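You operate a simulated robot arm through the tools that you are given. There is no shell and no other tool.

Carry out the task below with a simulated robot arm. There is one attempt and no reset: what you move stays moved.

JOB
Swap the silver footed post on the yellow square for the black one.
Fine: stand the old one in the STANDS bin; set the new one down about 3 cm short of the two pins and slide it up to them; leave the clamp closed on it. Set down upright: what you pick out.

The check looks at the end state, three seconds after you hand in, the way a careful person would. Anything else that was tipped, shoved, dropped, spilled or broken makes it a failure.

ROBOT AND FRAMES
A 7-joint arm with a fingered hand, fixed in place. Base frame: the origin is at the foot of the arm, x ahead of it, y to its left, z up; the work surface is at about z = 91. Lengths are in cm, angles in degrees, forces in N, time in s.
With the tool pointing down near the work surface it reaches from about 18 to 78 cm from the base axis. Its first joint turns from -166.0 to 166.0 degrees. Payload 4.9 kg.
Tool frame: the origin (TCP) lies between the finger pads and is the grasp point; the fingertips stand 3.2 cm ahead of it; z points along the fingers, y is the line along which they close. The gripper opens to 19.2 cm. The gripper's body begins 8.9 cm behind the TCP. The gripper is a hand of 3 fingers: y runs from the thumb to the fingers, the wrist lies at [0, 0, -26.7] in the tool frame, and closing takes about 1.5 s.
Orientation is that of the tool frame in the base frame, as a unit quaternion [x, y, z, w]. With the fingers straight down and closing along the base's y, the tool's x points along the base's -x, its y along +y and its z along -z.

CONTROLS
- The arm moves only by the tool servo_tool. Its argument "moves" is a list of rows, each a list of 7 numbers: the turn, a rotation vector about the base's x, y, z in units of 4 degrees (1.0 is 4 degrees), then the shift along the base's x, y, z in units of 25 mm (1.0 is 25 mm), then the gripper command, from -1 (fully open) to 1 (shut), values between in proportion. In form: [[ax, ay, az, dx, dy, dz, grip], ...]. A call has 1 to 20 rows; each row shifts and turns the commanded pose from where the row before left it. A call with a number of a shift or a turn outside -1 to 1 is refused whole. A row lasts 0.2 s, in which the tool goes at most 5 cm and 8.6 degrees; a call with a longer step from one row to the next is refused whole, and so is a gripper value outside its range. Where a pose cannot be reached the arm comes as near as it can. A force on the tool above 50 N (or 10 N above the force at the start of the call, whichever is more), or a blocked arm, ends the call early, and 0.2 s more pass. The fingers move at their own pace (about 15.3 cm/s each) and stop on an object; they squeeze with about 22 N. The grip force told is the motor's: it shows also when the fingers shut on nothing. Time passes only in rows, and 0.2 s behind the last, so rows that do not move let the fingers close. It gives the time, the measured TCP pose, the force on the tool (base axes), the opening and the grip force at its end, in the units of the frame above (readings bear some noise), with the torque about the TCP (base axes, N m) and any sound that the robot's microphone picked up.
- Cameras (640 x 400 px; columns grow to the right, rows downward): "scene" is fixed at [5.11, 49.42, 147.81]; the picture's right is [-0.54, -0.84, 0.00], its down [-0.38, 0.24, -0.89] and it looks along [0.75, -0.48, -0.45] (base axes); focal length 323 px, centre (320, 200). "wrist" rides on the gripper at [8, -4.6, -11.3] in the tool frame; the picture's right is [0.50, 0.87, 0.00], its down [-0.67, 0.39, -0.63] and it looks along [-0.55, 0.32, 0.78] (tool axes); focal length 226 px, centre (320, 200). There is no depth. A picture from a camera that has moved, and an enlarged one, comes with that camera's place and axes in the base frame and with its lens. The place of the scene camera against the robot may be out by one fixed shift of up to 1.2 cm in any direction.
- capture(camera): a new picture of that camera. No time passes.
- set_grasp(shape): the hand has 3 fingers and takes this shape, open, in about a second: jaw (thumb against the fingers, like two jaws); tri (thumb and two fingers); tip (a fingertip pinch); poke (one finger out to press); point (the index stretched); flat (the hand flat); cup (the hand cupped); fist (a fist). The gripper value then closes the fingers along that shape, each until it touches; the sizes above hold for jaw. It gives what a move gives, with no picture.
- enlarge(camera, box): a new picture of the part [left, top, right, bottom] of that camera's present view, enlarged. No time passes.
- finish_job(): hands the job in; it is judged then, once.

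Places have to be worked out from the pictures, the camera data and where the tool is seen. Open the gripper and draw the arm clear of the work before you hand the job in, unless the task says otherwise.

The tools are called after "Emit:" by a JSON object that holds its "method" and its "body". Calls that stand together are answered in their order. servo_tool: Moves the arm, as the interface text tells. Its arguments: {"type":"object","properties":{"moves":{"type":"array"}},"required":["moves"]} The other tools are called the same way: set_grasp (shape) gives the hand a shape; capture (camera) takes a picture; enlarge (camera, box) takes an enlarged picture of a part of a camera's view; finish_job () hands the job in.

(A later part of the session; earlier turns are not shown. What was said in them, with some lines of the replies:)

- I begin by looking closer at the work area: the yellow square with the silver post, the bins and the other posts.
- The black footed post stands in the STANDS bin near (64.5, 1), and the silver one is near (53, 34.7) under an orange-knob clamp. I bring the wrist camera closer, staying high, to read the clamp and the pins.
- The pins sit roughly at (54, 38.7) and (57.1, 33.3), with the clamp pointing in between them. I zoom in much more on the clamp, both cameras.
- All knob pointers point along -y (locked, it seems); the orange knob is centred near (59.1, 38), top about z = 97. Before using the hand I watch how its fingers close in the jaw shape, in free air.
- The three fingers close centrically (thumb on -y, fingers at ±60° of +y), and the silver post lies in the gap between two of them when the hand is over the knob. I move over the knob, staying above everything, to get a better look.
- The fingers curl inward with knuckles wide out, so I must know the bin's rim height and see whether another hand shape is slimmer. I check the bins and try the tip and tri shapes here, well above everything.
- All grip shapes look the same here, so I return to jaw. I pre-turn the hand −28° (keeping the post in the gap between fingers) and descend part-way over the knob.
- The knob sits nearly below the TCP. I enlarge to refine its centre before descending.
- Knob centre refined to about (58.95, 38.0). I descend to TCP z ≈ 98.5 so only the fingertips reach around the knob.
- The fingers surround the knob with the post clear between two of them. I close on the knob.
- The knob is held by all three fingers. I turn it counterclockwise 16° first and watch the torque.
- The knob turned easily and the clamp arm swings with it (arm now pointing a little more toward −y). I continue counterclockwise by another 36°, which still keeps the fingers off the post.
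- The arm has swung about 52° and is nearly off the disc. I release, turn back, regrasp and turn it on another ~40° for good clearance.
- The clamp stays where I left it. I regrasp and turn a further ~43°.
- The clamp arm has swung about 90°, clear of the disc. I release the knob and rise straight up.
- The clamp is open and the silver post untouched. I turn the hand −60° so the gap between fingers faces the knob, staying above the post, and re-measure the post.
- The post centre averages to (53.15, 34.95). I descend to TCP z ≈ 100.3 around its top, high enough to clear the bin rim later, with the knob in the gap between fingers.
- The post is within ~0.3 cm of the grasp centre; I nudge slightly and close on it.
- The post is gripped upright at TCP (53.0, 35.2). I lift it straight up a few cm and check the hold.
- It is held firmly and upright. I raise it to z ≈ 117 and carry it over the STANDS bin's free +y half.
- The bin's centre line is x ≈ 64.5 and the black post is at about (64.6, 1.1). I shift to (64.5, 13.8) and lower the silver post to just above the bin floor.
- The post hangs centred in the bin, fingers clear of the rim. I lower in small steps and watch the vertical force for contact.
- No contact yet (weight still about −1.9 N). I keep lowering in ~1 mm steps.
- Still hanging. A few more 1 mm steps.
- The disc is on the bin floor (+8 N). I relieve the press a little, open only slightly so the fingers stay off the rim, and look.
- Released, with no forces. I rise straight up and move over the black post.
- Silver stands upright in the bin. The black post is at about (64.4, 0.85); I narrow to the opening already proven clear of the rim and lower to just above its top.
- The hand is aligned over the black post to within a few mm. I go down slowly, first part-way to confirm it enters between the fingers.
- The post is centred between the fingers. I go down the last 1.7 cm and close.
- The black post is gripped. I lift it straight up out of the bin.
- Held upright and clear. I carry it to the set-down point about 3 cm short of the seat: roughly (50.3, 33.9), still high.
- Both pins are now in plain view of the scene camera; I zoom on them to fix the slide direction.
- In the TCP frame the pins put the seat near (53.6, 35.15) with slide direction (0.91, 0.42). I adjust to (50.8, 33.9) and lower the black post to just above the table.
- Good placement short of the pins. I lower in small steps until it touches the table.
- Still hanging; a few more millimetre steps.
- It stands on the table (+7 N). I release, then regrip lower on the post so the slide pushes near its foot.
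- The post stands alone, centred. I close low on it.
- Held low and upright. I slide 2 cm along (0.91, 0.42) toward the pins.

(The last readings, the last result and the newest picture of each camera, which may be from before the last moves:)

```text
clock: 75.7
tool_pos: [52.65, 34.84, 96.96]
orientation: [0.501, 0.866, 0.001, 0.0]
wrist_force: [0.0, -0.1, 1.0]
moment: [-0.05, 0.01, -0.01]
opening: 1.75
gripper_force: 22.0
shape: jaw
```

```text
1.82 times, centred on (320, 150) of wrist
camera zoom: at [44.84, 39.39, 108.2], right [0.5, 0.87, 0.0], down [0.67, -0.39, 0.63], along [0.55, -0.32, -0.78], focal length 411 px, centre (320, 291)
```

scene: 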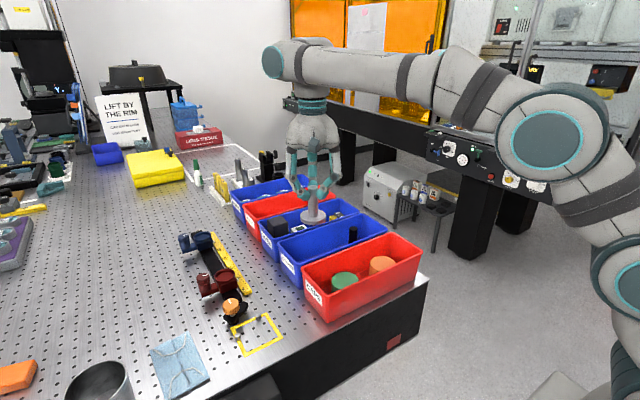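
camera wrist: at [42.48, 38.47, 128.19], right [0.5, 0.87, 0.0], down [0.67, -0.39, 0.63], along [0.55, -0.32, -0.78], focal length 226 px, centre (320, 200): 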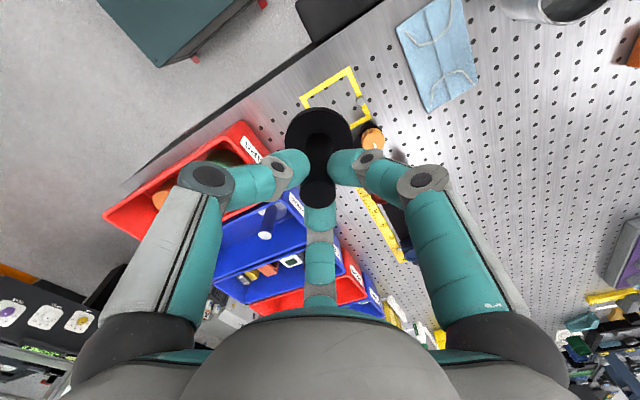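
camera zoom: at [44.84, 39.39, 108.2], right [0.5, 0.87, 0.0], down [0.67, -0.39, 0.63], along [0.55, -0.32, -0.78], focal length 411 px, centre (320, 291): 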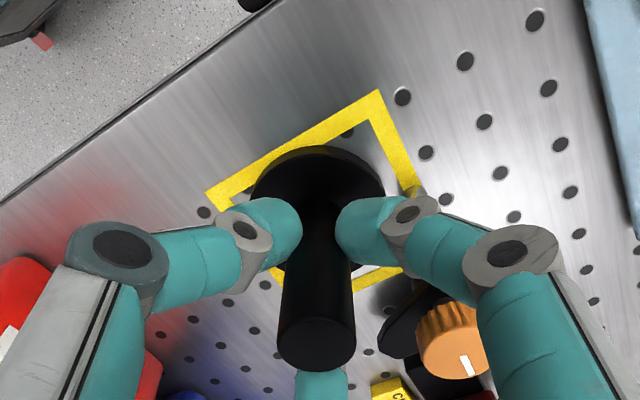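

Nearly there, no side force yet. I continue in 1 mm steps and watch for contact with the pins.

Emit:
{"method": "servo_tool", "body": {"moves": [[0, 0, 0, 0.036, 0.017, 0, 1], [0, 0, 0, 0.036, 0.017, 0, 1], [0, 0, 0, 0.036, 0.017, 0, 1], [0, 0, 0, 0.036, 0.017, 0, 1], [0, 0, 0, 0, 0, 0, 1]]}}

Emit:
{"method": "servo_tool", "body": {"moves": [[0, 0, 0, 0.036, 0.017, 0, 1], [0, 0, 0, 0.036, 0.017, 0, 1], [0, 0, 0, 0, 0, 0, 1]]}}

Emit:
{"method": "enlarge", "body": {"camera": "scene", "box": [210, 270, 300, 360]}}

```text
clock: 76.9
tool_pos: [53.08, 34.88, 96.82]
orientation: [0.501, 0.866, -0.001, -0.001]
wrist_force: [-0.3, 0.2, 0.1]
moment: [-0.03, 0.01, 0.0]
opening: 1.74
gripper_force: 21.9
shape: jaw
```

```text
clock: 77.7
tool_pos: [53.21, 34.98, 96.76]
orientation: [0.501, 0.865, 0.0, 0.0]
wrist_force: [0.1, -0.1, 0.3]
moment: [-0.01, -0.02, 0.01]
opening: 1.74
gripper_force: 22.2
shape: jaw
```

```text
4.44 times, centred on (255, 315) of scene
camera zoom: at [5.11, 49.42, 147.81], right [-0.54, -0.84, 0.0], down [-0.38, 0.24, -0.89], along [0.75, -0.48, -0.45], focal length 1435 px, centre (609, -311)
```

zoom: 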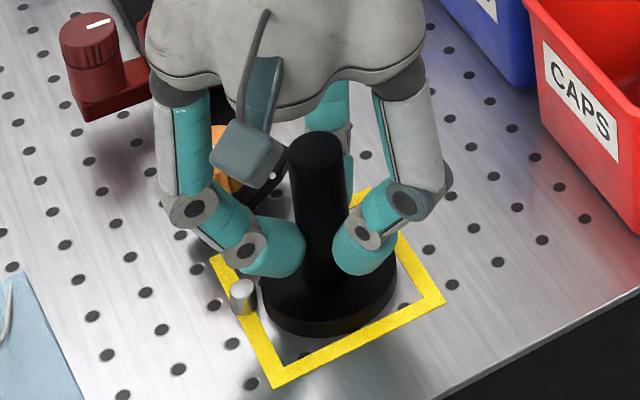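

Close to the pins but no contact force. Continuing in 1 mm steps.

Emit:
{"method": "servo_tool", "body": {"moves": [[0, 0, 0, 0.036, 0.017, 0, 1], [0, 0, 0, 0.036, 0.017, 0, 1], [0, 0, 0, 0, 0, 0, 1]]}}

Emit:
{"method": "servo_tool", "body": {"moves": [[0, 0, 0, 0.036, 0.017, 0, 1], [0, 0, 0, 0, 0, 0, 1]]}}

Emit:
{"method": "enlarge", "body": {"camera": "scene", "box": [210, 270, 300, 360]}}

Emit:
{"method": "enlarge", "body": {"camera": "wrist", "box": [240, 80, 440, 240]}}

```text
clock: 78.5
tool_pos: [53.34, 35.08, 97.03]
orientation: [0.501, 0.866, 0.0, 0.0]
wrist_force: [-0.7, 0.7, 0.0]
moment: [0.02, 0.02, 0.01]
opening: 1.75
gripper_force: 22.5
shape: jaw
```

```text
clock: 79.1
tool_pos: [53.48, 35.26, 96.88]
orientation: [0.501, 0.866, 0.0, 0.0]
wrist_force: [-0.3, 0.1, -0.3]
moment: [0.0, 0.0, -0.03]
opening: 1.76
gripper_force: 21.5
shape: jaw
```

```text
4.44 times, centred on (255, 315) of scene
camera zoom: at [5.11, 49.42, 147.81], right [-0.54, -0.84, 0.0], down [-0.38, 0.24, -0.89], along [0.75, -0.48, -0.45], focal length 1435 px, centre (609, -311)
```

zoom: 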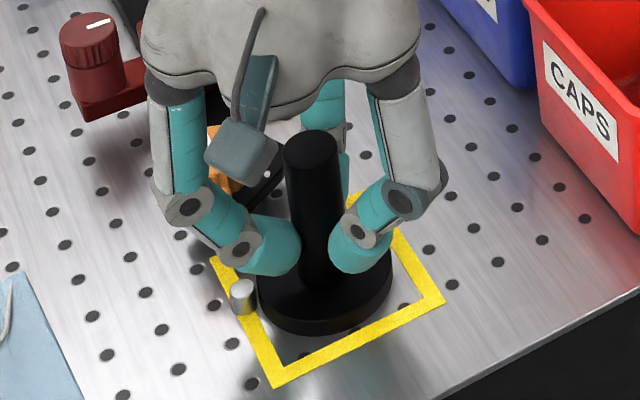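

```text
2.50 times, centred on (340, 160) of wrist
camera zoom: at [45.65, 39.76, 108.18], right [0.5, 0.87, 0.0], down [0.67, -0.39, 0.63], along [0.55, -0.32, -0.78], focal length 565 px, centre (270, 300)
```

zoom: 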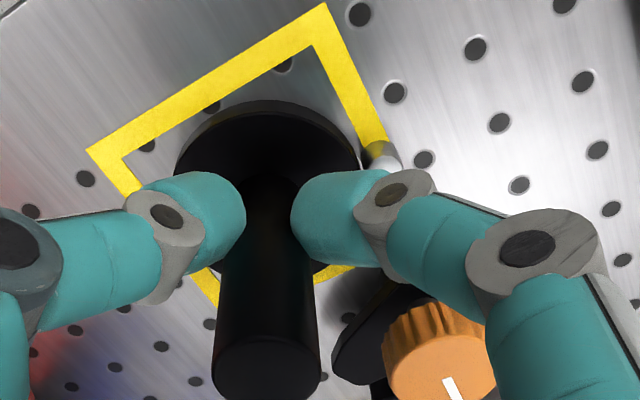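

Still free. More 1 mm steps, each read for force.

Emit:
{"method": "servo_tool", "body": {"moves": [[0, 0, 0, 0.036, 0.017, 0, 1], [0, 0, 0, 0, 0, 0, 1]]}}

Emit:
{"method": "servo_tool", "body": {"moves": [[0, 0, 0, 0.036, 0.017, 0, 1], [0, 0, 0, 0, 0, 0, 1]]}}

Emit:
{"method": "enlarge", "body": {"camera": "scene", "box": [210, 270, 300, 360]}}

```text
clock: 79.7
tool_pos: [53.52, 35.08, 96.9]
orientation: [0.5, 0.866, 0.0, 0.0]
wrist_force: [-1.7, 0.9, 0.6]
moment: [0.0, 0.03, -0.04]
opening: 1.75
gripper_force: 21.8
shape: jaw
```

```text
clock: 80.3
tool_pos: [53.48, 35.29, 96.84]
orientation: [0.5, 0.866, 0.0, 0.0]
wrist_force: [-4.3, 0.6, 2.4]
moment: [-0.05, 0.16, -0.03]
opening: 1.73
gripper_force: 22.3
shape: jaw
```

```text
4.44 times, centred on (255, 315) of scene
camera zoom: at [5.11, 49.42, 147.81], right [-0.54, -0.84, 0.0], down [-0.38, 0.24, -0.89], along [0.75, -0.48, -0.45], focal length 1435 px, centre (609, -311)
```

zoom: 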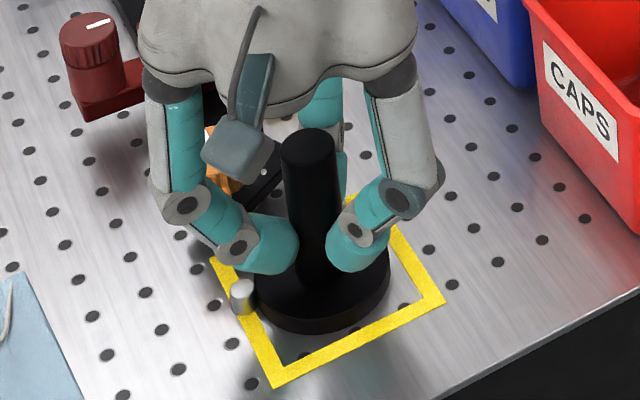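

Contact with the −y/+x pin (force −4.3 N along x). I now ease along that pin toward the other one, in 1 mm steps.

Emit:
{"method": "servo_tool", "body": {"moves": [[0, 0, 0, 0.015, 0.037, 0, 1], [0, 0, 0, 0, 0, 0, 1]]}}

Emit:
{"method": "servo_tool", "body": {"moves": [[0, 0, 0, 0.015, 0.037, 0, 1], [0, 0, 0, 0, 0, 0, 1]]}}

Emit:
{"method": "enlarge", "body": {"camera": "scene", "box": [230, 310, 270, 350]}}

```text
clock: 80.9
tool_pos: [53.67, 35.23, 96.9]
orientation: [0.501, 0.865, 0.0, -0.001]
wrist_force: [-4.8, -2.7, 2.4]
moment: [-0.1, 0.2, -0.09]
opening: 1.74
gripper_force: 21.8
shape: jaw
```

```text
clock: 81.5
tool_pos: [53.66, 35.3, 96.95]
orientation: [0.501, 0.865, -0.001, 0.0]
wrist_force: [-8.8, -8.8, 7.0]
moment: [-0.26, 0.29, 0.01]
opening: 1.78
gripper_force: 22.0
shape: jaw
```

```text
10.00 times, centred on (250, 330) of scene
camera zoom: at [5.11, 49.42, 147.81], right [-0.54, -0.84, 0.0], down [-0.38, 0.24, -0.89], along [0.75, -0.48, -0.45], focal length 3228 px, centre (1020, -1100)
```

zoom: 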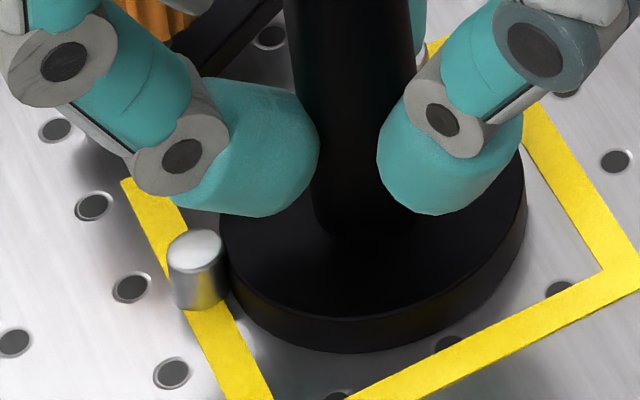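

Both pins are now touched (−8.8, −8.8 N). I relieve most of the press without leaving the pins.

Emit:
{"method": "servo_tool", "body": {"moves": [[0, 0, 0, -0.02, -0.025, 0, 1], [0, 0, 0, 0, 0, 0, 1]]}}

```text
clock: 82.1
tool_pos: [53.71, 35.38, 97.01]
orientation: [0.5, 0.866, 0.0, 0.0]
wrist_force: [-4.3, -8.3, 4.0]
moment: [-0.29, 0.17, 0.0]
opening: 1.75
gripper_force: 22.0
shape: jaw
```

Still pressing mostly on the +y pin; I ease back slightly in y and then open the fingers gently.

Emit:
{"method": "servo_tool", "body": {"moves": [[0, 0, 0, -0.004, -0.02, 0, 1], [0, 0, 0, 0, 0, 0, 1]]}}

Emit:
{"method": "servo_tool", "body": {"moves": [[0, 0, 0, 0, 0, 0, 0.82], [0, 0, 0, 0, 0, 0, 0.72], [0, 0, 0, 0, 0, 0, 0.6], [0, 0, 0, 0, 0, 0, 0.5], [0, 0, 0, 0, 0, 0, 0.5], [0, 0, 0, 0, 0, 0, 0.5]]}}

Emit:
{"method": "enlarge", "body": {"camera": "scene", "box": [210, 270, 300, 360]}}

Emit:
{"method": "enlarge", "body": {"camera": "wrist", "box": [200, 40, 440, 260]}}

```text
clock: 82.7
tool_pos: [53.56, 35.32, 96.9]
orientation: [0.5, 0.866, 0.001, 0.001]
wrist_force: [-1.9, -2.9, -0.5]
moment: [-0.1, 0.09, -0.02]
opening: 1.74
gripper_force: 21.8
shape: jaw
```

```text
clock: 84.1
tool_pos: [53.74, 35.31, 96.83]
orientation: [0.501, 0.865, 0.0, 0.0]
wrist_force: [0.8, -1.0, 0.5]
moment: [-0.02, 0.0, 0.01]
opening: 4.75
gripper_force: 0.1
shape: jaw
```

```text
4.44 times, centred on (255, 315) of scene
camera zoom: at [5.11, 49.42, 147.81], right [-0.54, -0.84, 0.0], down [-0.38, 0.24, -0.89], along [0.75, -0.48, -0.45], focal length 1435 px, centre (609, -311)
```

zoom: 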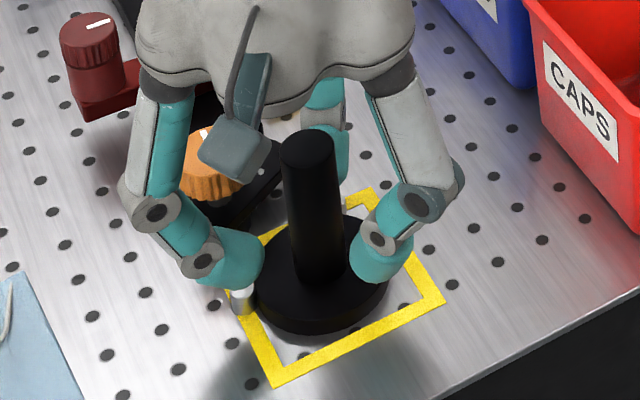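

```text
1.82 times, centred on (320, 150) of wrist
camera zoom: at [45.87, 39.91, 108.2], right [0.5, 0.87, 0.0], down [0.67, -0.39, 0.63], along [0.55, -0.32, -0.78], focal length 411 px, centre (320, 291)
```

zoom: 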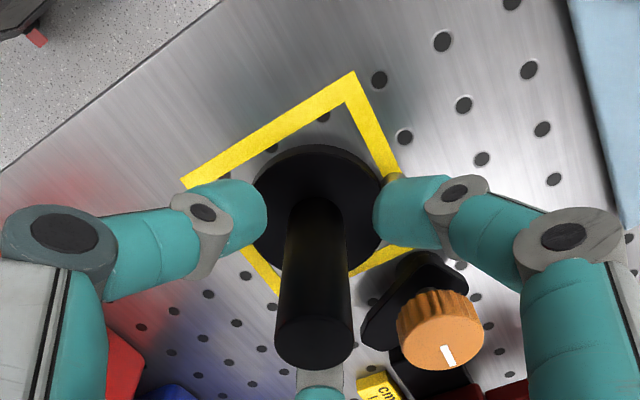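

The black post stands upright against both pins. I rise straight off it, then go above the knob while turning the hand for the clockwise swing.

Emit:
{"method": "servo_tool", "body": {"moves": [[0, 0, 0, 0, 0, 0.3, 0.5], [0, 0, 0, 0, 0, 0.6, 0.5], [0, 0, 0, 0, 0, 0.9, 0.5], [0, 0, 0, 0, 0, 1, 0.5], [0, 0, 0, 0, 0, 1, 0.5], [0, 0, 0, 0, 0, 1, 0.5], [0, 0, 0, 0, 0, 1, 0.4], [0, 0, 0, 0, 0, 0.6, 0.3], [0, 0, 1, 0.2, 0.1, 0, 0.3], [0, 0, 1, 0.2, 0.1, 0, 0.3], [0, 0, 1, 0.2, 0.1, 0, 0.3], [0, 0, 1, 0.2, 0.1, 0, 0.3], [0, 0, 1, 0.2, 0.1, 0, 0.3], [0, 0, 1, 0.2, 0.1, 0, 0.3], [0, 0, 1, 0.2, 0.1, 0, 0.3], [0, 0, 1, 0.2, 0.1, 0, 0.3], [0, 0, 1, 0.2, 0.1, 0, 0.3], [0, 0, 1, 0.2, 0.1, 0, 0.3]]}}

Emit:
{"method": "servo_tool", "body": {"moves": [[0, 0, 1, 0.1, 0.05, 0, 0.3], [0, 0, 1, 0, 0, 0, 0.3], [0, 0, 1, 0, 0, 0, 0.3], [0, 0, 1, 0, 0, 0, 0.3], [0, 0, 1, 0, 0, 0, 0.3], [0, 0, 1, 0, 0, 0, 0.3], [0, 0, 1, 0, 0, 0, 0.3], [0, 0, 1, 0, 0, 0, 0.3], [0, 0, 1, 0, 0, 0, 0.3], [0, 0, 1, 0, 0, 0, 0.3], [0, 0, 1, 0, 0, 0, 0.3], [0, 0, 0, 0, 0, 0, 0.3]]}}

Emit:
{"method": "enlarge", "body": {"camera": "scene", "box": [190, 250, 310, 370]}}

Emit:
{"method": "enlarge", "body": {"camera": "wrist", "box": [200, 20, 440, 240]}}

```text
clock: 87.9
tool_pos: [58.83, 37.83, 112.91]
orientation: [0.173, 0.985, 0.0, 0.0]
wrist_force: [-0.6, 0.2, -0.2]
moment: [-0.07, -0.01, 0.02]
opening: 6.69
gripper_force: 0.0
shape: jaw
```

```text
clock: 90.5
tool_pos: [58.92, 37.69, 112.87]
orientation: [-0.208, 0.978, 0.0, 0.0]
wrist_force: [0.1, -0.5, 0.0]
moment: [0.01, -0.01, 0.0]
opening: 6.69
gripper_force: 0.0
shape: jaw
```

```text
3.33 times, centred on (250, 310) of scene
camera zoom: at [5.11, 49.42, 147.81], right [-0.54, -0.84, 0.0], down [-0.38, 0.24, -0.89], along [0.75, -0.48, -0.45], focal length 1076 px, centre (553, -167)
```

zoom: 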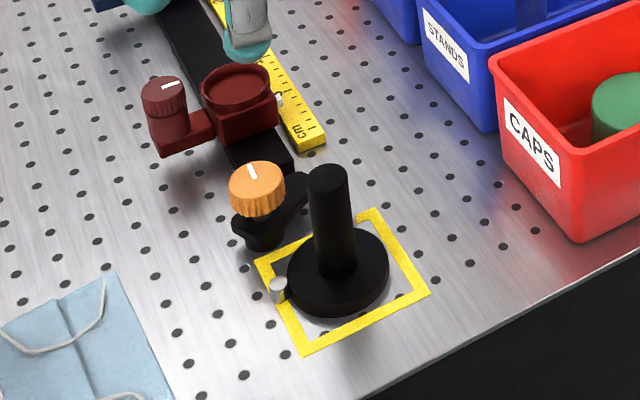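

```text
1.82 times, centred on (320, 130) of wrist
camera zoom: at [53.69, 30.47, 124.25], right [-0.81, 0.59, 0.0], down [0.46, 0.63, 0.63], along [0.37, 0.51, -0.78], focal length 411 px, centre (320, 327)
```

zoom: 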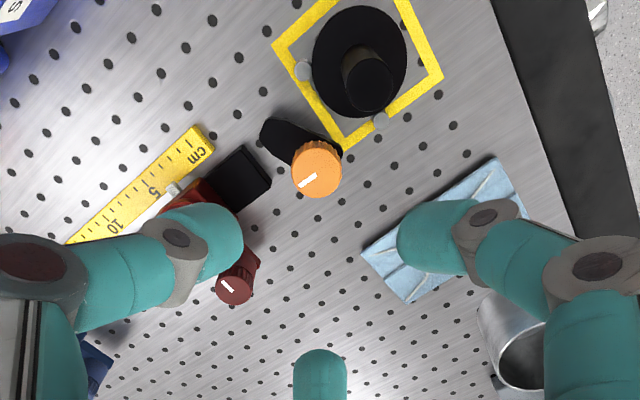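

The disc touches both pins. I align over the knob at (59.04, 37.95) and descend to the same height as before.

Emit:
{"method": "servo_tool", "body": {"moves": [[0, 0, 0, 0.04, 0.1, -0.5, 0.3], [0, 0, 0, 0, 0, -0.9, 0.3], [0, 0, 0, 0, 0, -0.9, 0.3], [0, 0, 0, 0, 0, -0.9, 0.3], [0, 0, 0, 0, 0, -0.9, 0.3], [0, 0, 0, 0, 0, -0.6, 0.3], [0, 0, 0, 0, 0, -0.4, 0.3], [0, 0, 0, 0, 0, 0, 0.3]]}}

Emit:
{"method": "enlarge", "body": {"camera": "wrist", "box": [200, 40, 440, 260]}}

Emit:
{"method": "enlarge", "body": {"camera": "scene", "box": [190, 250, 310, 370]}}

```text
clock: 92.3
tool_pos: [59.12, 38.04, 100.1]
orientation: [-0.207, 0.978, 0.001, 0.0]
wrist_force: [0.3, -0.5, 0.2]
moment: [-0.01, -0.02, 0.01]
opening: 6.66
gripper_force: 0.0
shape: jaw
```

```text
1.82 times, centred on (320, 150) of wrist
camera zoom: at [53.89, 30.6, 111.38], right [-0.81, 0.59, 0.0], down [0.46, 0.63, 0.63], along [0.37, 0.51, -0.78], focal length 411 px, centre (320, 291)
```

zoom: 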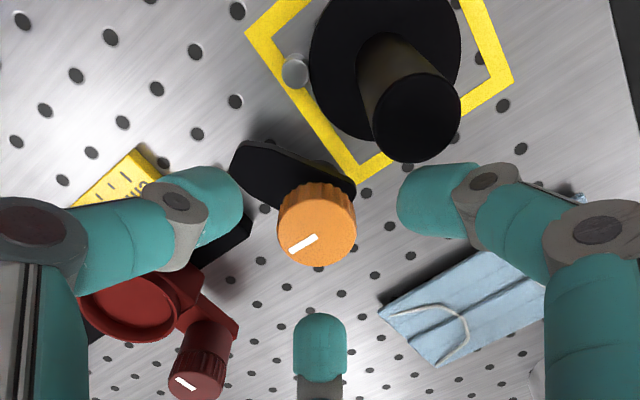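

```text
3.33 times, centred on (250, 310) of scene
camera zoom: at [5.11, 49.42, 147.81], right [-0.54, -0.84, 0.0], down [-0.38, 0.24, -0.89], along [0.75, -0.48, -0.45], focal length 1076 px, centre (553, -167)
```

zoom: 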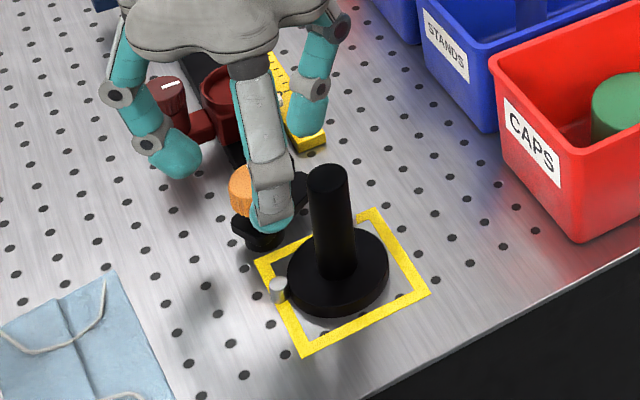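

Clear of the post. I go the last 1.7 cm down and close on the knob.

Emit:
{"method": "servo_tool", "body": {"moves": [[0, 0, 0, -0.02, 0, -0.35, 0.3], [0, 0, 0, 0, 0, -0.35, 0.3], [0, 0, 0, 0, 0, 0, 0.3], [0, 0, 0, 0, 0, 0, 0.6], [0, 0, 0, 0, 0, 0, 0.8], [0, 0, 0, 0, 0, 0, 1], [0, 0, 0, 0, 0, 0, 1], [0, 0, 0, 0, 0, 0, 1], [0, 0, 0, 0, 0, 0, 1]]}}

Emit:
{"method": "enlarge", "body": {"camera": "wrist", "box": [200, 40, 440, 260]}}

```text
clock: 94.3
tool_pos: [58.97, 38.09, 98.29]
orientation: [-0.207, 0.978, 0.0, 0.0]
wrist_force: [4.7, -2.1, -0.8]
moment: [-0.12, -0.11, -0.02]
opening: 2.58
gripper_force: 21.9
shape: jaw
```

```text
1.82 times, centred on (320, 150) of wrist
camera zoom: at [53.77, 30.66, 109.61], right [-0.81, 0.59, 0.0], down [0.46, 0.63, 0.63], along [0.37, 0.51, -0.78], focal length 411 px, centre (320, 291)
```

zoom: 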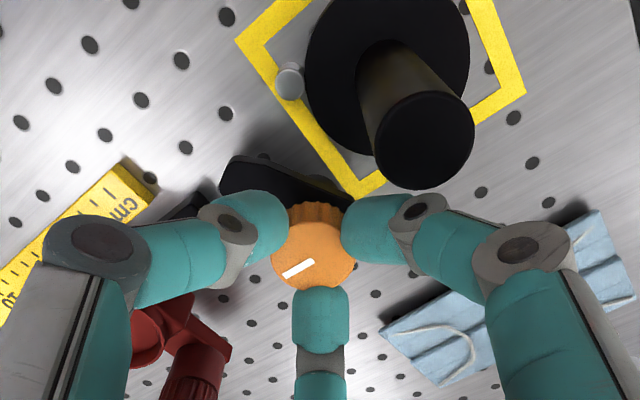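

The knob is held. I turn it clockwise 52°, keeping the fingers off the post.

Emit:
{"method": "servo_tool", "body": {"moves": [[0, 0, -0.7, 0, 0, 0, 1], [0, 0, -0.7, 0, 0, 0, 1], [0, 0, -0.7, 0, 0, 0, 1], [0, 0, -0.7, 0, 0, 0, 1], [0, 0, -0.7, 0, 0, 0, 1], [0, 0, -0.7, 0, 0, 0, 1], [0, 0, -0.7, 0, 0, 0, 1], [0, 0, -0.7, 0, 0, 0, 1], [0, 0, -0.7, 0, 0, 0, 1], [0, 0, -0.7, 0, 0, 0, 1], [0, 0, -0.7, 0, 0, 0, 1], [0, 0, -0.7, 0, 0, 0, 1], [0, 0, -0.7, 0, 0, 0, 1], [0, 0, -0.7, 0, 0, 0, 1], [0, 0, -0.7, 0, 0, 0, 1], [0, 0, -0.7, 0, 0, 0, 1], [0, 0, -0.7, 0, 0, 0, 1], [0, 0, -0.7, 0, 0, 0, 1], [0, 0, 0, 0, 0, 0, 1]]}}

Emit:
{"method": "enlarge", "body": {"camera": "wrist", "box": [200, 40, 440, 260]}}

Emit:
{"method": "enlarge", "body": {"camera": "scene", "box": [190, 250, 310, 370]}}

```text
clock: 98.3
tool_pos: [59.02, 38.01, 98.41]
orientation: [0.229, 0.973, -0.001, 0.0]
wrist_force: [9.3, 4.5, -11.3]
moment: [0.12, -0.27, 0.02]
opening: 2.53
gripper_force: 21.9
shape: jaw
```

```text
1.82 times, centred on (320, 150) of wrist
camera zoom: at [50.03, 37.59, 109.67], right [-0.06, 1.0, 0.0], down [0.77, 0.05, 0.63], along [0.63, 0.04, -0.78], focal length 411 px, centre (320, 291)
```

zoom: 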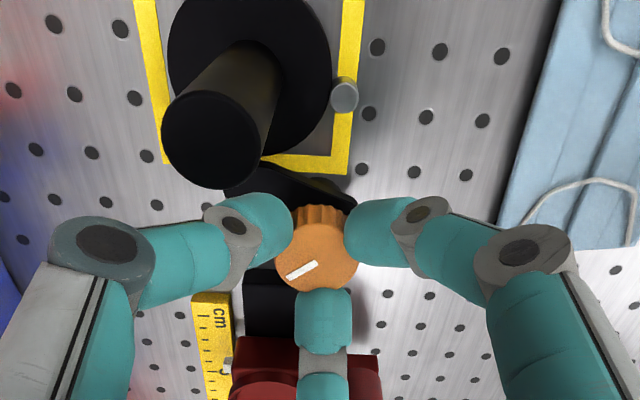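

```text
3.33 times, centred on (250, 310) of scene
camera zoom: at [5.11, 49.42, 147.81], right [-0.54, -0.84, 0.0], down [-0.38, 0.24, -0.89], along [0.75, -0.48, -0.45], focal length 1076 px, centre (553, -167)
```

zoom: 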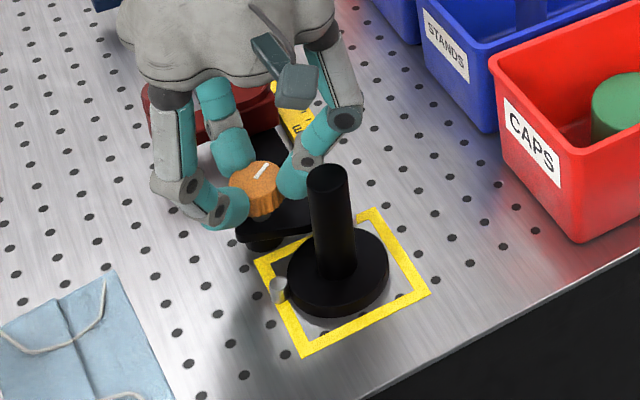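

The arm swung back about 50°. I release, turn the hand back and regrasp for the rest.

Emit:
{"method": "servo_tool", "body": {"moves": [[0, 0, 0, 0, 0, 0, 0.6], [0, 0, 0, 0, 0, 0, 0.3], [0, 0, 0, 0, 0, 0, 0.3], [0, 0, 0, 0, 0, 0, 0.3], [0, 0, 1, 0, 0, 0, 0.3], [0, 0, 1, 0, 0, 0, 0.3], [0, 0, 1, 0, 0, 0, 0.3], [0, 0, 1, 0, 0, 0, 0.3], [0, 0, 1, 0, 0, 0, 0.3], [0, 0, 1, 0, 0, 0, 0.3], [0, 0, 1, 0, 0, 0, 0.3], [0, 0, 1, 0, 0, 0, 0.3], [0, 0, 1, 0, 0, 0, 0.3], [0, 0, 1, 0, 0, 0, 0.3], [0, 0, 1, 0, 0, 0, 0.3], [0, 0, 1, 0, 0, 0, 0.3], [0, 0, 0, 0, 0, 0, 0.3]]}}

Emit:
{"method": "enlarge", "body": {"camera": "wrist", "box": [200, 40, 440, 260]}}

Emit:
{"method": "enlarge", "body": {"camera": "scene", "box": [190, 250, 310, 370]}}

```text
clock: 101.9
tool_pos: [58.96, 38.11, 98.41]
orientation: [-0.187, 0.982, 0.0, 0.0]
wrist_force: [0.6, 0.5, -0.2]
moment: [-0.02, 0.0, -0.02]
opening: 6.68
gripper_force: 0.0
shape: jaw
```

```text
1.82 times, centred on (320, 150) of wrist
camera zoom: at [53.46, 30.91, 109.68], right [-0.78, 0.62, 0.0], down [0.48, 0.61, 0.63], along [0.39, 0.49, -0.78], focal length 411 px, centre (320, 291)
```

zoom: 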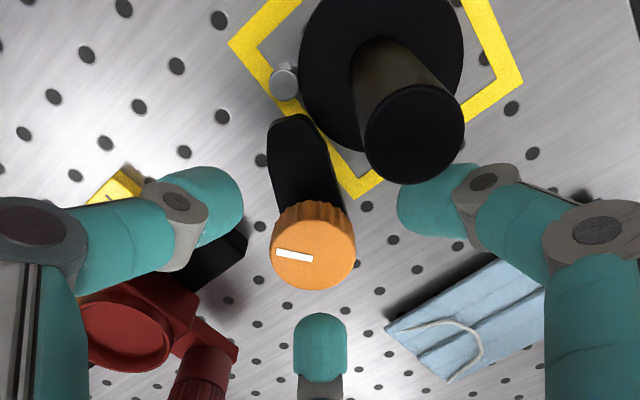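

```text
3.33 times, centred on (250, 310) of scene
camera zoom: at [5.11, 49.42, 147.81], right [-0.54, -0.84, 0.0], down [-0.38, 0.24, -0.89], along [0.75, -0.48, -0.45], focal length 1076 px, centre (553, -167)
```

zoom: 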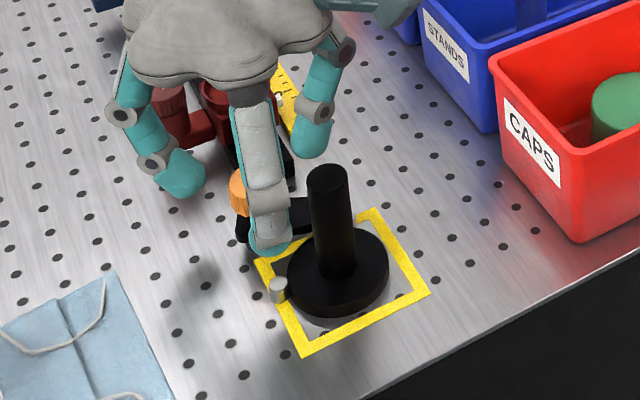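

The pointer now stands about 35–40° short of its original direction. I regrasp and turn clockwise in smaller portions, watching the forces.

Emit:
{"method": "servo_tool", "body": {"moves": [[0, 0, 0, 0, 0, 0, 0.6], [0, 0, 0, 0, 0, 0, 0.8], [0, 0, 0, 0, 0, 0, 1], [0, 0, 0, 0, 0, 0, 1], [0, 0, 0, 0, 0, 0, 1], [0, 0, -0.6, 0, 0, 0, 1], [0, 0, -0.6, 0, 0, 0, 1], [0, 0, -0.6, 0, 0, 0, 1], [0, 0, -0.6, 0, 0, 0, 1], [0, 0, -0.6, 0, 0, 0, 1], [0, 0, -0.6, 0, 0, 0, 1], [0, 0, -0.6, 0, 0, 0, 1], [0, 0, -0.6, 0, 0, 0, 1], [0, 0, -0.6, 0, 0, 0, 1], [0, 0, -0.6, 0, 0, 0, 1], [0, 0, 0, 0, 0, 0, 1]]}}

Emit:
{"method": "enlarge", "body": {"camera": "wrist", "box": [200, 40, 440, 260]}}

Emit:
{"method": "enlarge", "body": {"camera": "scene", "box": [190, 250, 310, 370]}}

```text
clock: 105.3
tool_pos: [59.05, 38.19, 98.38]
orientation: [0.023, 1.0, 0.0, 0.0]
wrist_force: [5.7, -0.1, -5.3]
moment: [-0.04, -0.15, 0.05]
opening: 2.55
gripper_force: 21.8
shape: jaw
```

```text
1.82 times, centred on (320, 150) of wrist
camera zoom: at [51.04, 33.95, 109.68], right [-0.46, 0.89, 0.0], down [0.69, 0.36, 0.63], along [0.56, 0.29, -0.78], focal length 411 px, centre (320, 291)
```

zoom: 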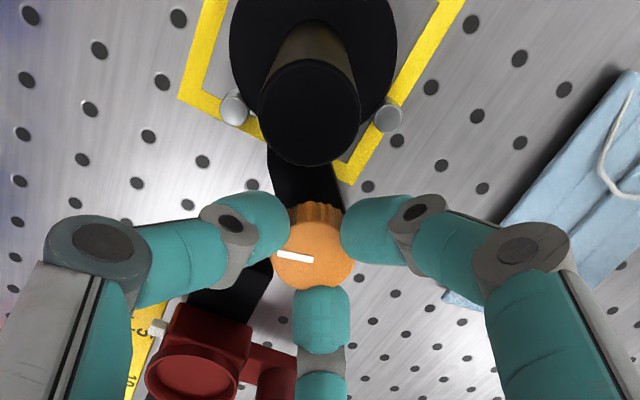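

```text
3.33 times, centred on (250, 310) of scene
camera zoom: at [5.11, 49.42, 147.81], right [-0.54, -0.84, 0.0], down [-0.38, 0.24, -0.89], along [0.75, -0.48, -0.45], focal length 1076 px, centre (553, -167)
```

zoom: 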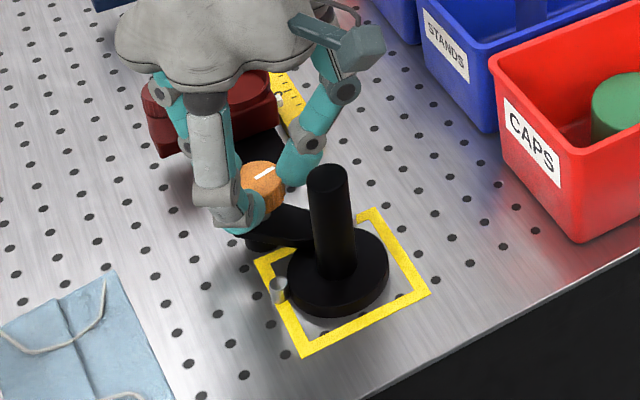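

The arm is nearly back over the disc, about 15° to go. I turn 14° more and watch for resistance.

Emit:
{"method": "servo_tool", "body": {"moves": [[0, 0, -0.5, 0, 0, 0, 1], [0, 0, -0.5, 0, 0, 0, 1], [0, 0, -0.5, 0, 0, 0, 1], [0, 0, -0.5, 0, 0, 0, 1], [0, 0, 0, 0, 0, 0, 1]]}}

Emit:
{"method": "servo_tool", "body": {"moves": [[0, 0, -0.5, 0, 0, 0, 1], [0, 0, -0.5, 0, 0, 0, 1], [0, 0, -0.5, 0, 0, 0, 1], [0, 0, 0, 0, 0, 0, 1]]}}

Emit:
{"method": "enlarge", "body": {"camera": "wrist", "box": [200, 40, 440, 260]}}

Emit:
{"method": "enlarge", "body": {"camera": "scene", "box": [190, 250, 310, 370]}}

```text
clock: 106.5
tool_pos: [58.98, 38.12, 98.36]
orientation: [0.091, 0.996, 0.0, 0.0]
wrist_force: [9.4, 2.3, -6.6]
moment: [0.06, -0.24, 0.02]
opening: 2.56
gripper_force: 21.9
shape: jaw
```

```text
clock: 107.5
tool_pos: [59.05, 38.16, 98.31]
orientation: [0.143, 0.99, 0.0, 0.0]
wrist_force: [10.4, 2.9, -6.3]
moment: [0.06, -0.21, 0.13]
opening: 2.57
gripper_force: 22.1
shape: jaw
```

```text
1.82 times, centred on (320, 150) of wrist
camera zoom: at [50.24, 36.01, 109.68], right [-0.23, 0.97, 0.0], down [0.75, 0.18, 0.63], along [0.61, 0.15, -0.78], focal length 411 px, centre (320, 291)
```

zoom: 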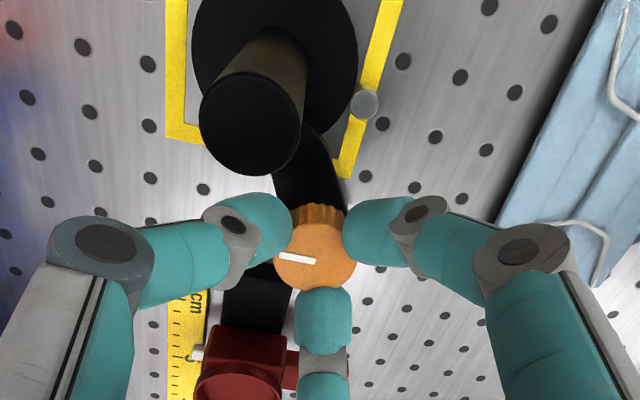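

```text
3.33 times, centred on (250, 310) of scene
camera zoom: at [5.11, 49.42, 147.81], right [-0.54, -0.84, 0.0], down [-0.38, 0.24, -0.89], along [0.75, -0.48, -0.45], focal length 1076 px, centre (553, -167)
```

zoom: 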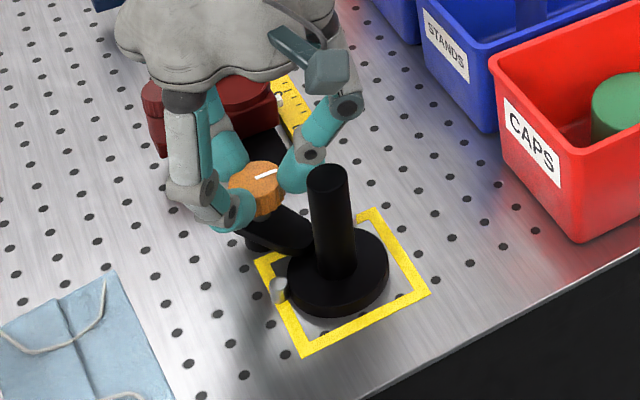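

The pointer is back at about −y and the torque begins to rise (0.13 N m). One more small turn to confirm the stop.

Emit:
{"method": "servo_tool", "body": {"moves": [[0, 0, -0.4, 0, 0, 0, 1], [0, 0, -0.4, 0, 0, 0, 1], [0, 0, 0, 0, 0, 0, 1]]}}

Emit:
{"method": "enlarge", "body": {"camera": "wrist", "box": [200, 40, 440, 260]}}

Emit:
{"method": "enlarge", "body": {"camera": "scene", "box": [210, 285, 290, 365]}}

```text
clock: 108.3
tool_pos: [59.02, 38.06, 98.52]
orientation: [0.171, 0.985, 0.0, 0.001]
wrist_force: [12.3, 4.9, -6.2]
moment: [0.14, -0.3, 0.21]
opening: 2.52
gripper_force: 21.8
shape: jaw
```

```text
1.82 times, centred on (320, 150) of wrist
camera zoom: at [50.15, 36.45, 109.69], right [-0.18, 0.98, 0.0], down [0.76, 0.14, 0.63], along [0.62, 0.11, -0.78], focal length 411 px, centre (320, 291)
```

zoom: 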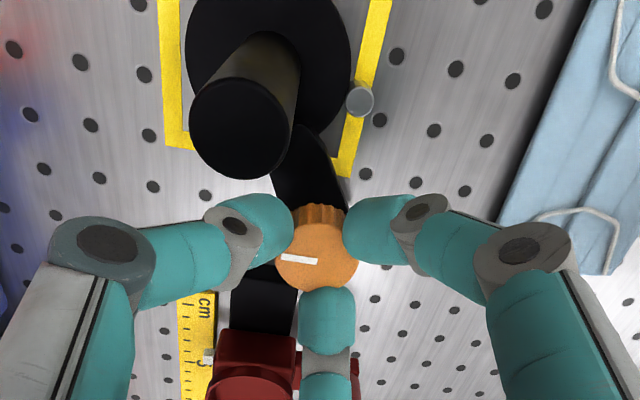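

```text
5.00 times, centred on (250, 325) of scene
camera zoom: at [5.11, 49.42, 147.81], right [-0.54, -0.84, 0.0], down [-0.38, 0.24, -0.89], along [0.75, -0.48, -0.45], focal length 1614 px, centre (670, -425)
```

zoom: 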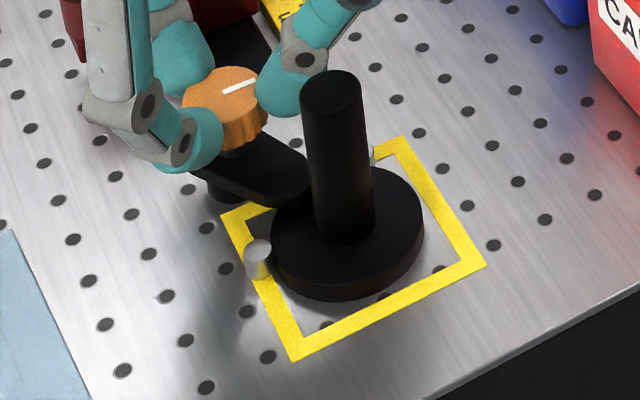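

Torque rose to 0.21 N m with the knob no longer turning; its pointer matches the original closed direction exactly. I release and rise clear.

Emit:
{"method": "servo_tool", "body": {"moves": [[0, 0, 0, 0, 0, 0, 0.7], [0, 0, 0, 0, 0, 0, 0.4], [0, 0, 0, 0, 0, 0, 0.3], [0, 0, 0, 0, 0, 0, 0.3], [0, 0, 0, 0, 0, 0.4, 0.3], [0, 0, 0, 0, 0, 0.8, 0.3], [0, 0, 0, 0, 0, 1, 0.3], [0, 0, 0, 0, 0, 1, 0.3], [0, 0, 0, 0, 0, 1, 0.3], [0, 0, 0, 0, 0, 1, 0.3], [0, 0, 0, 0, 0, 1, 0.3], [0, 0, 0, 0, 0, 0, 0.3]]}}

Emit:
{"method": "enlarge", "body": {"camera": "scene", "box": [210, 285, 290, 365]}}

Emit:
{"method": "enlarge", "body": {"camera": "wrist", "box": [220, 0, 420, 180]}}

Emit:
{"method": "capture", "body": {"camera": "scene"}}

```text
clock: 110.9
tool_pos: [59.05, 38.0, 113.91]
orientation: [0.171, 0.985, 0.0, -0.001]
wrist_force: [0.4, 0.6, -0.2]
moment: [0.02, -0.01, -0.02]
opening: 6.67
gripper_force: 0.1
shape: jaw
```

```text
5.00 times, centred on (250, 325) of scene
camera zoom: at [5.11, 49.42, 147.81], right [-0.54, -0.84, 0.0], down [-0.38, 0.24, -0.89], along [0.75, -0.48, -0.45], focal length 1614 px, centre (670, -425)
```

zoom: 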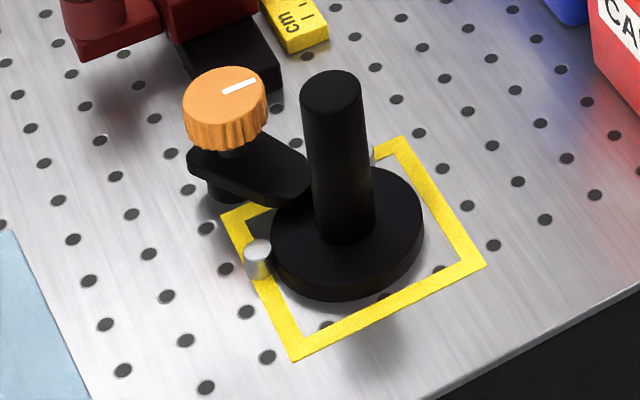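

```text
2.22 times, centred on (320, 90) of wrist
camera zoom: at [50.17, 36.46, 125.21], right [-0.18, 0.98, 0.0], down [0.76, 0.14, 0.63], along [0.62, 0.11, -0.78], focal length 502 px, centre (320, 444)
```

zoom: 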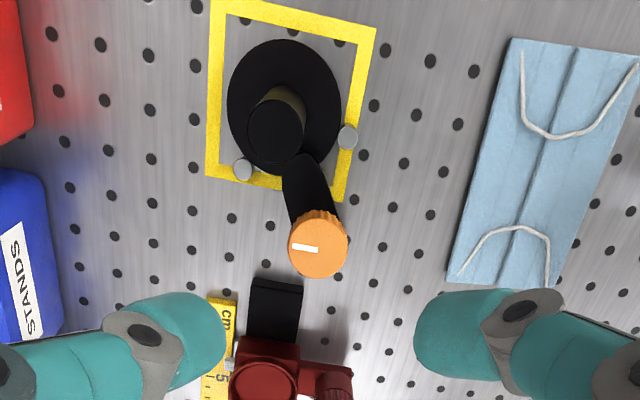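

```text
taken
```

scene: 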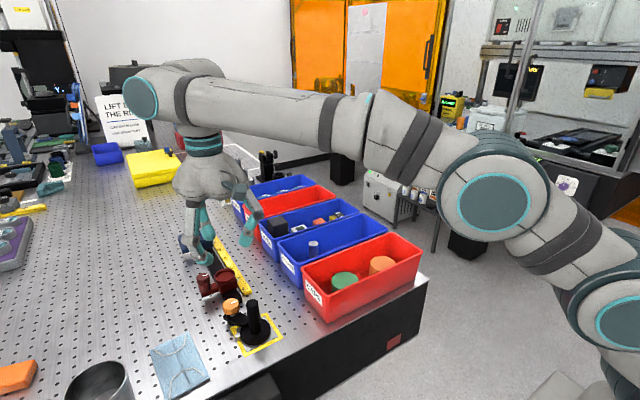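

The black post is upright against both pins with the clamp arm over its foot as before; the silver one stands in STANDS. I raise the arm, open the hand fully and draw it clear.

Emit:
{"method": "servo_tool", "body": {"moves": [[0, 0, 0, 0, 0, 1, 0.3], [0, 0, 0, 0, 0, 1, 0.3], [0, 0, 0, 0, 0, 1, 0.3], [0, 0, 0, 0, 0, 1, 0.3], [0, 0, 0, 0, 0, 1, 0], [0, 0, 0, 0, 0, 1, -0.5], [0, 0, 0, -0.6, -0.9, 0, -1], [0, 0, 0, -0.6, -0.9, 0, -1], [0, 0, 0, -0.6, -0.9, 0, -1], [0, 0, 0, -0.6, -0.9, 0, -1], [0, 0, 0, -0.6, -0.9, 0, -1], [0, 0, 0, -0.6, -0.9, 0, -1], [0, 0, 0, -0.6, -0.9, 0, -1], [0, 0, 0, -0.6, -0.9, 0, -1], [0, 0, 0, -0.6, -0.9, 0, -1], [0, 0, 0, -0.6, -0.9, 0, -1], [0, 0, 0, 0, 0, 0, -1], [0, 0, 0, 0, 0, 0, -1]]}}

Emit:
{"method": "capture", "body": {"camera": "scene"}}

Emit:
{"method": "enlarge", "body": {"camera": "scene", "box": [160, 170, 440, 370]}}

Emit:
{"method": "capture", "body": {"camera": "wrist"}}

```text
clock: 114.7
tool_pos: [41.9, 13.92, 125.12]
orientation: [0.171, 0.985, 0.0, -0.001]
wrist_force: [0.6, -0.2, -0.1]
moment: [-0.01, 0.0, 0.04]
opening: 19.18
gripper_force: 0.1
shape: jaw
out of reach, approached as far as the arm can: row 4, 5, 6
```

```text
taken
```

scene: 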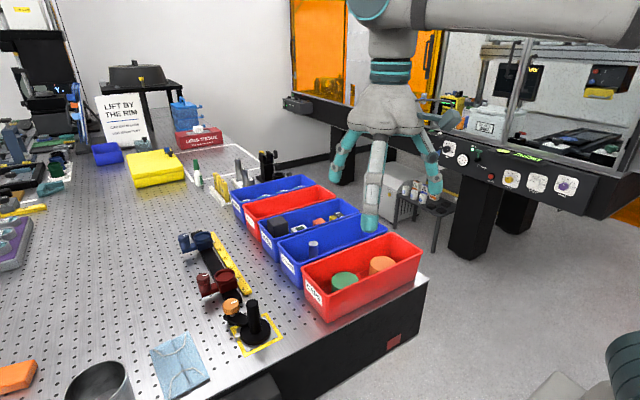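

```text
2.00 times, centred on (300, 270) of scene
camera zoom: at [5.11, 49.42, 147.81], right [-0.54, -0.84, 0.0], down [-0.38, 0.24, -0.89], along [0.75, -0.48, -0.45], focal length 646 px, centre (360, 60)
```

zoom: 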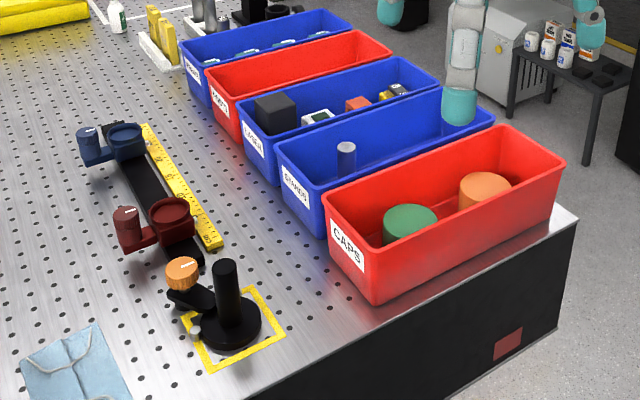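

```text
taken
camera wrist: at [33.14, 12.35, 136.37], right [-0.18, 0.98, 0.0], down [0.76, 0.14, 0.63], along [0.62, 0.11, -0.78], focal length 226 px, centre (320, 200)
```

wrist: 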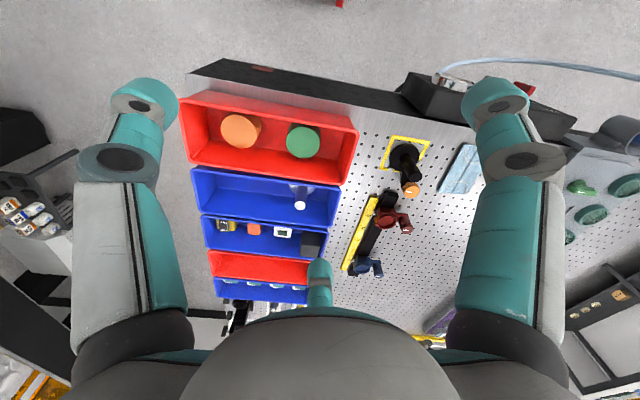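

Everything is in place: the silver post stands upright in STANDS, the black post sits on the yellow square against both pins with the clamp closed, and nothing else has moved. The hand is open and clear, so I hand in.

Emit:
{"method": "finish_job", "body": {}}

```text
The job is handed in.
```

I swapped the posts and handed the job in; no verdict came back with the hand-in.

- **Silver post:** It stands upright in the STANDS bin.
- **Black post:** I set it down about 3 cm short of the pins, then slid it in until the force readings showed contact with both. It stands upright on the yellow square.
- **Clamp:** It is closed over the black post's foot. I turned the knob back clockwise until it stopped, and its white mark points the same way as at the start.
- **Everything else:** The last pictures show nothing else tipped or moved. The hand is open and the arm is drawn back from the work.

The black post ended about 0.6 cm further along toward the pins than where I gripped the silver one. The silver post may not have been fully up against them.
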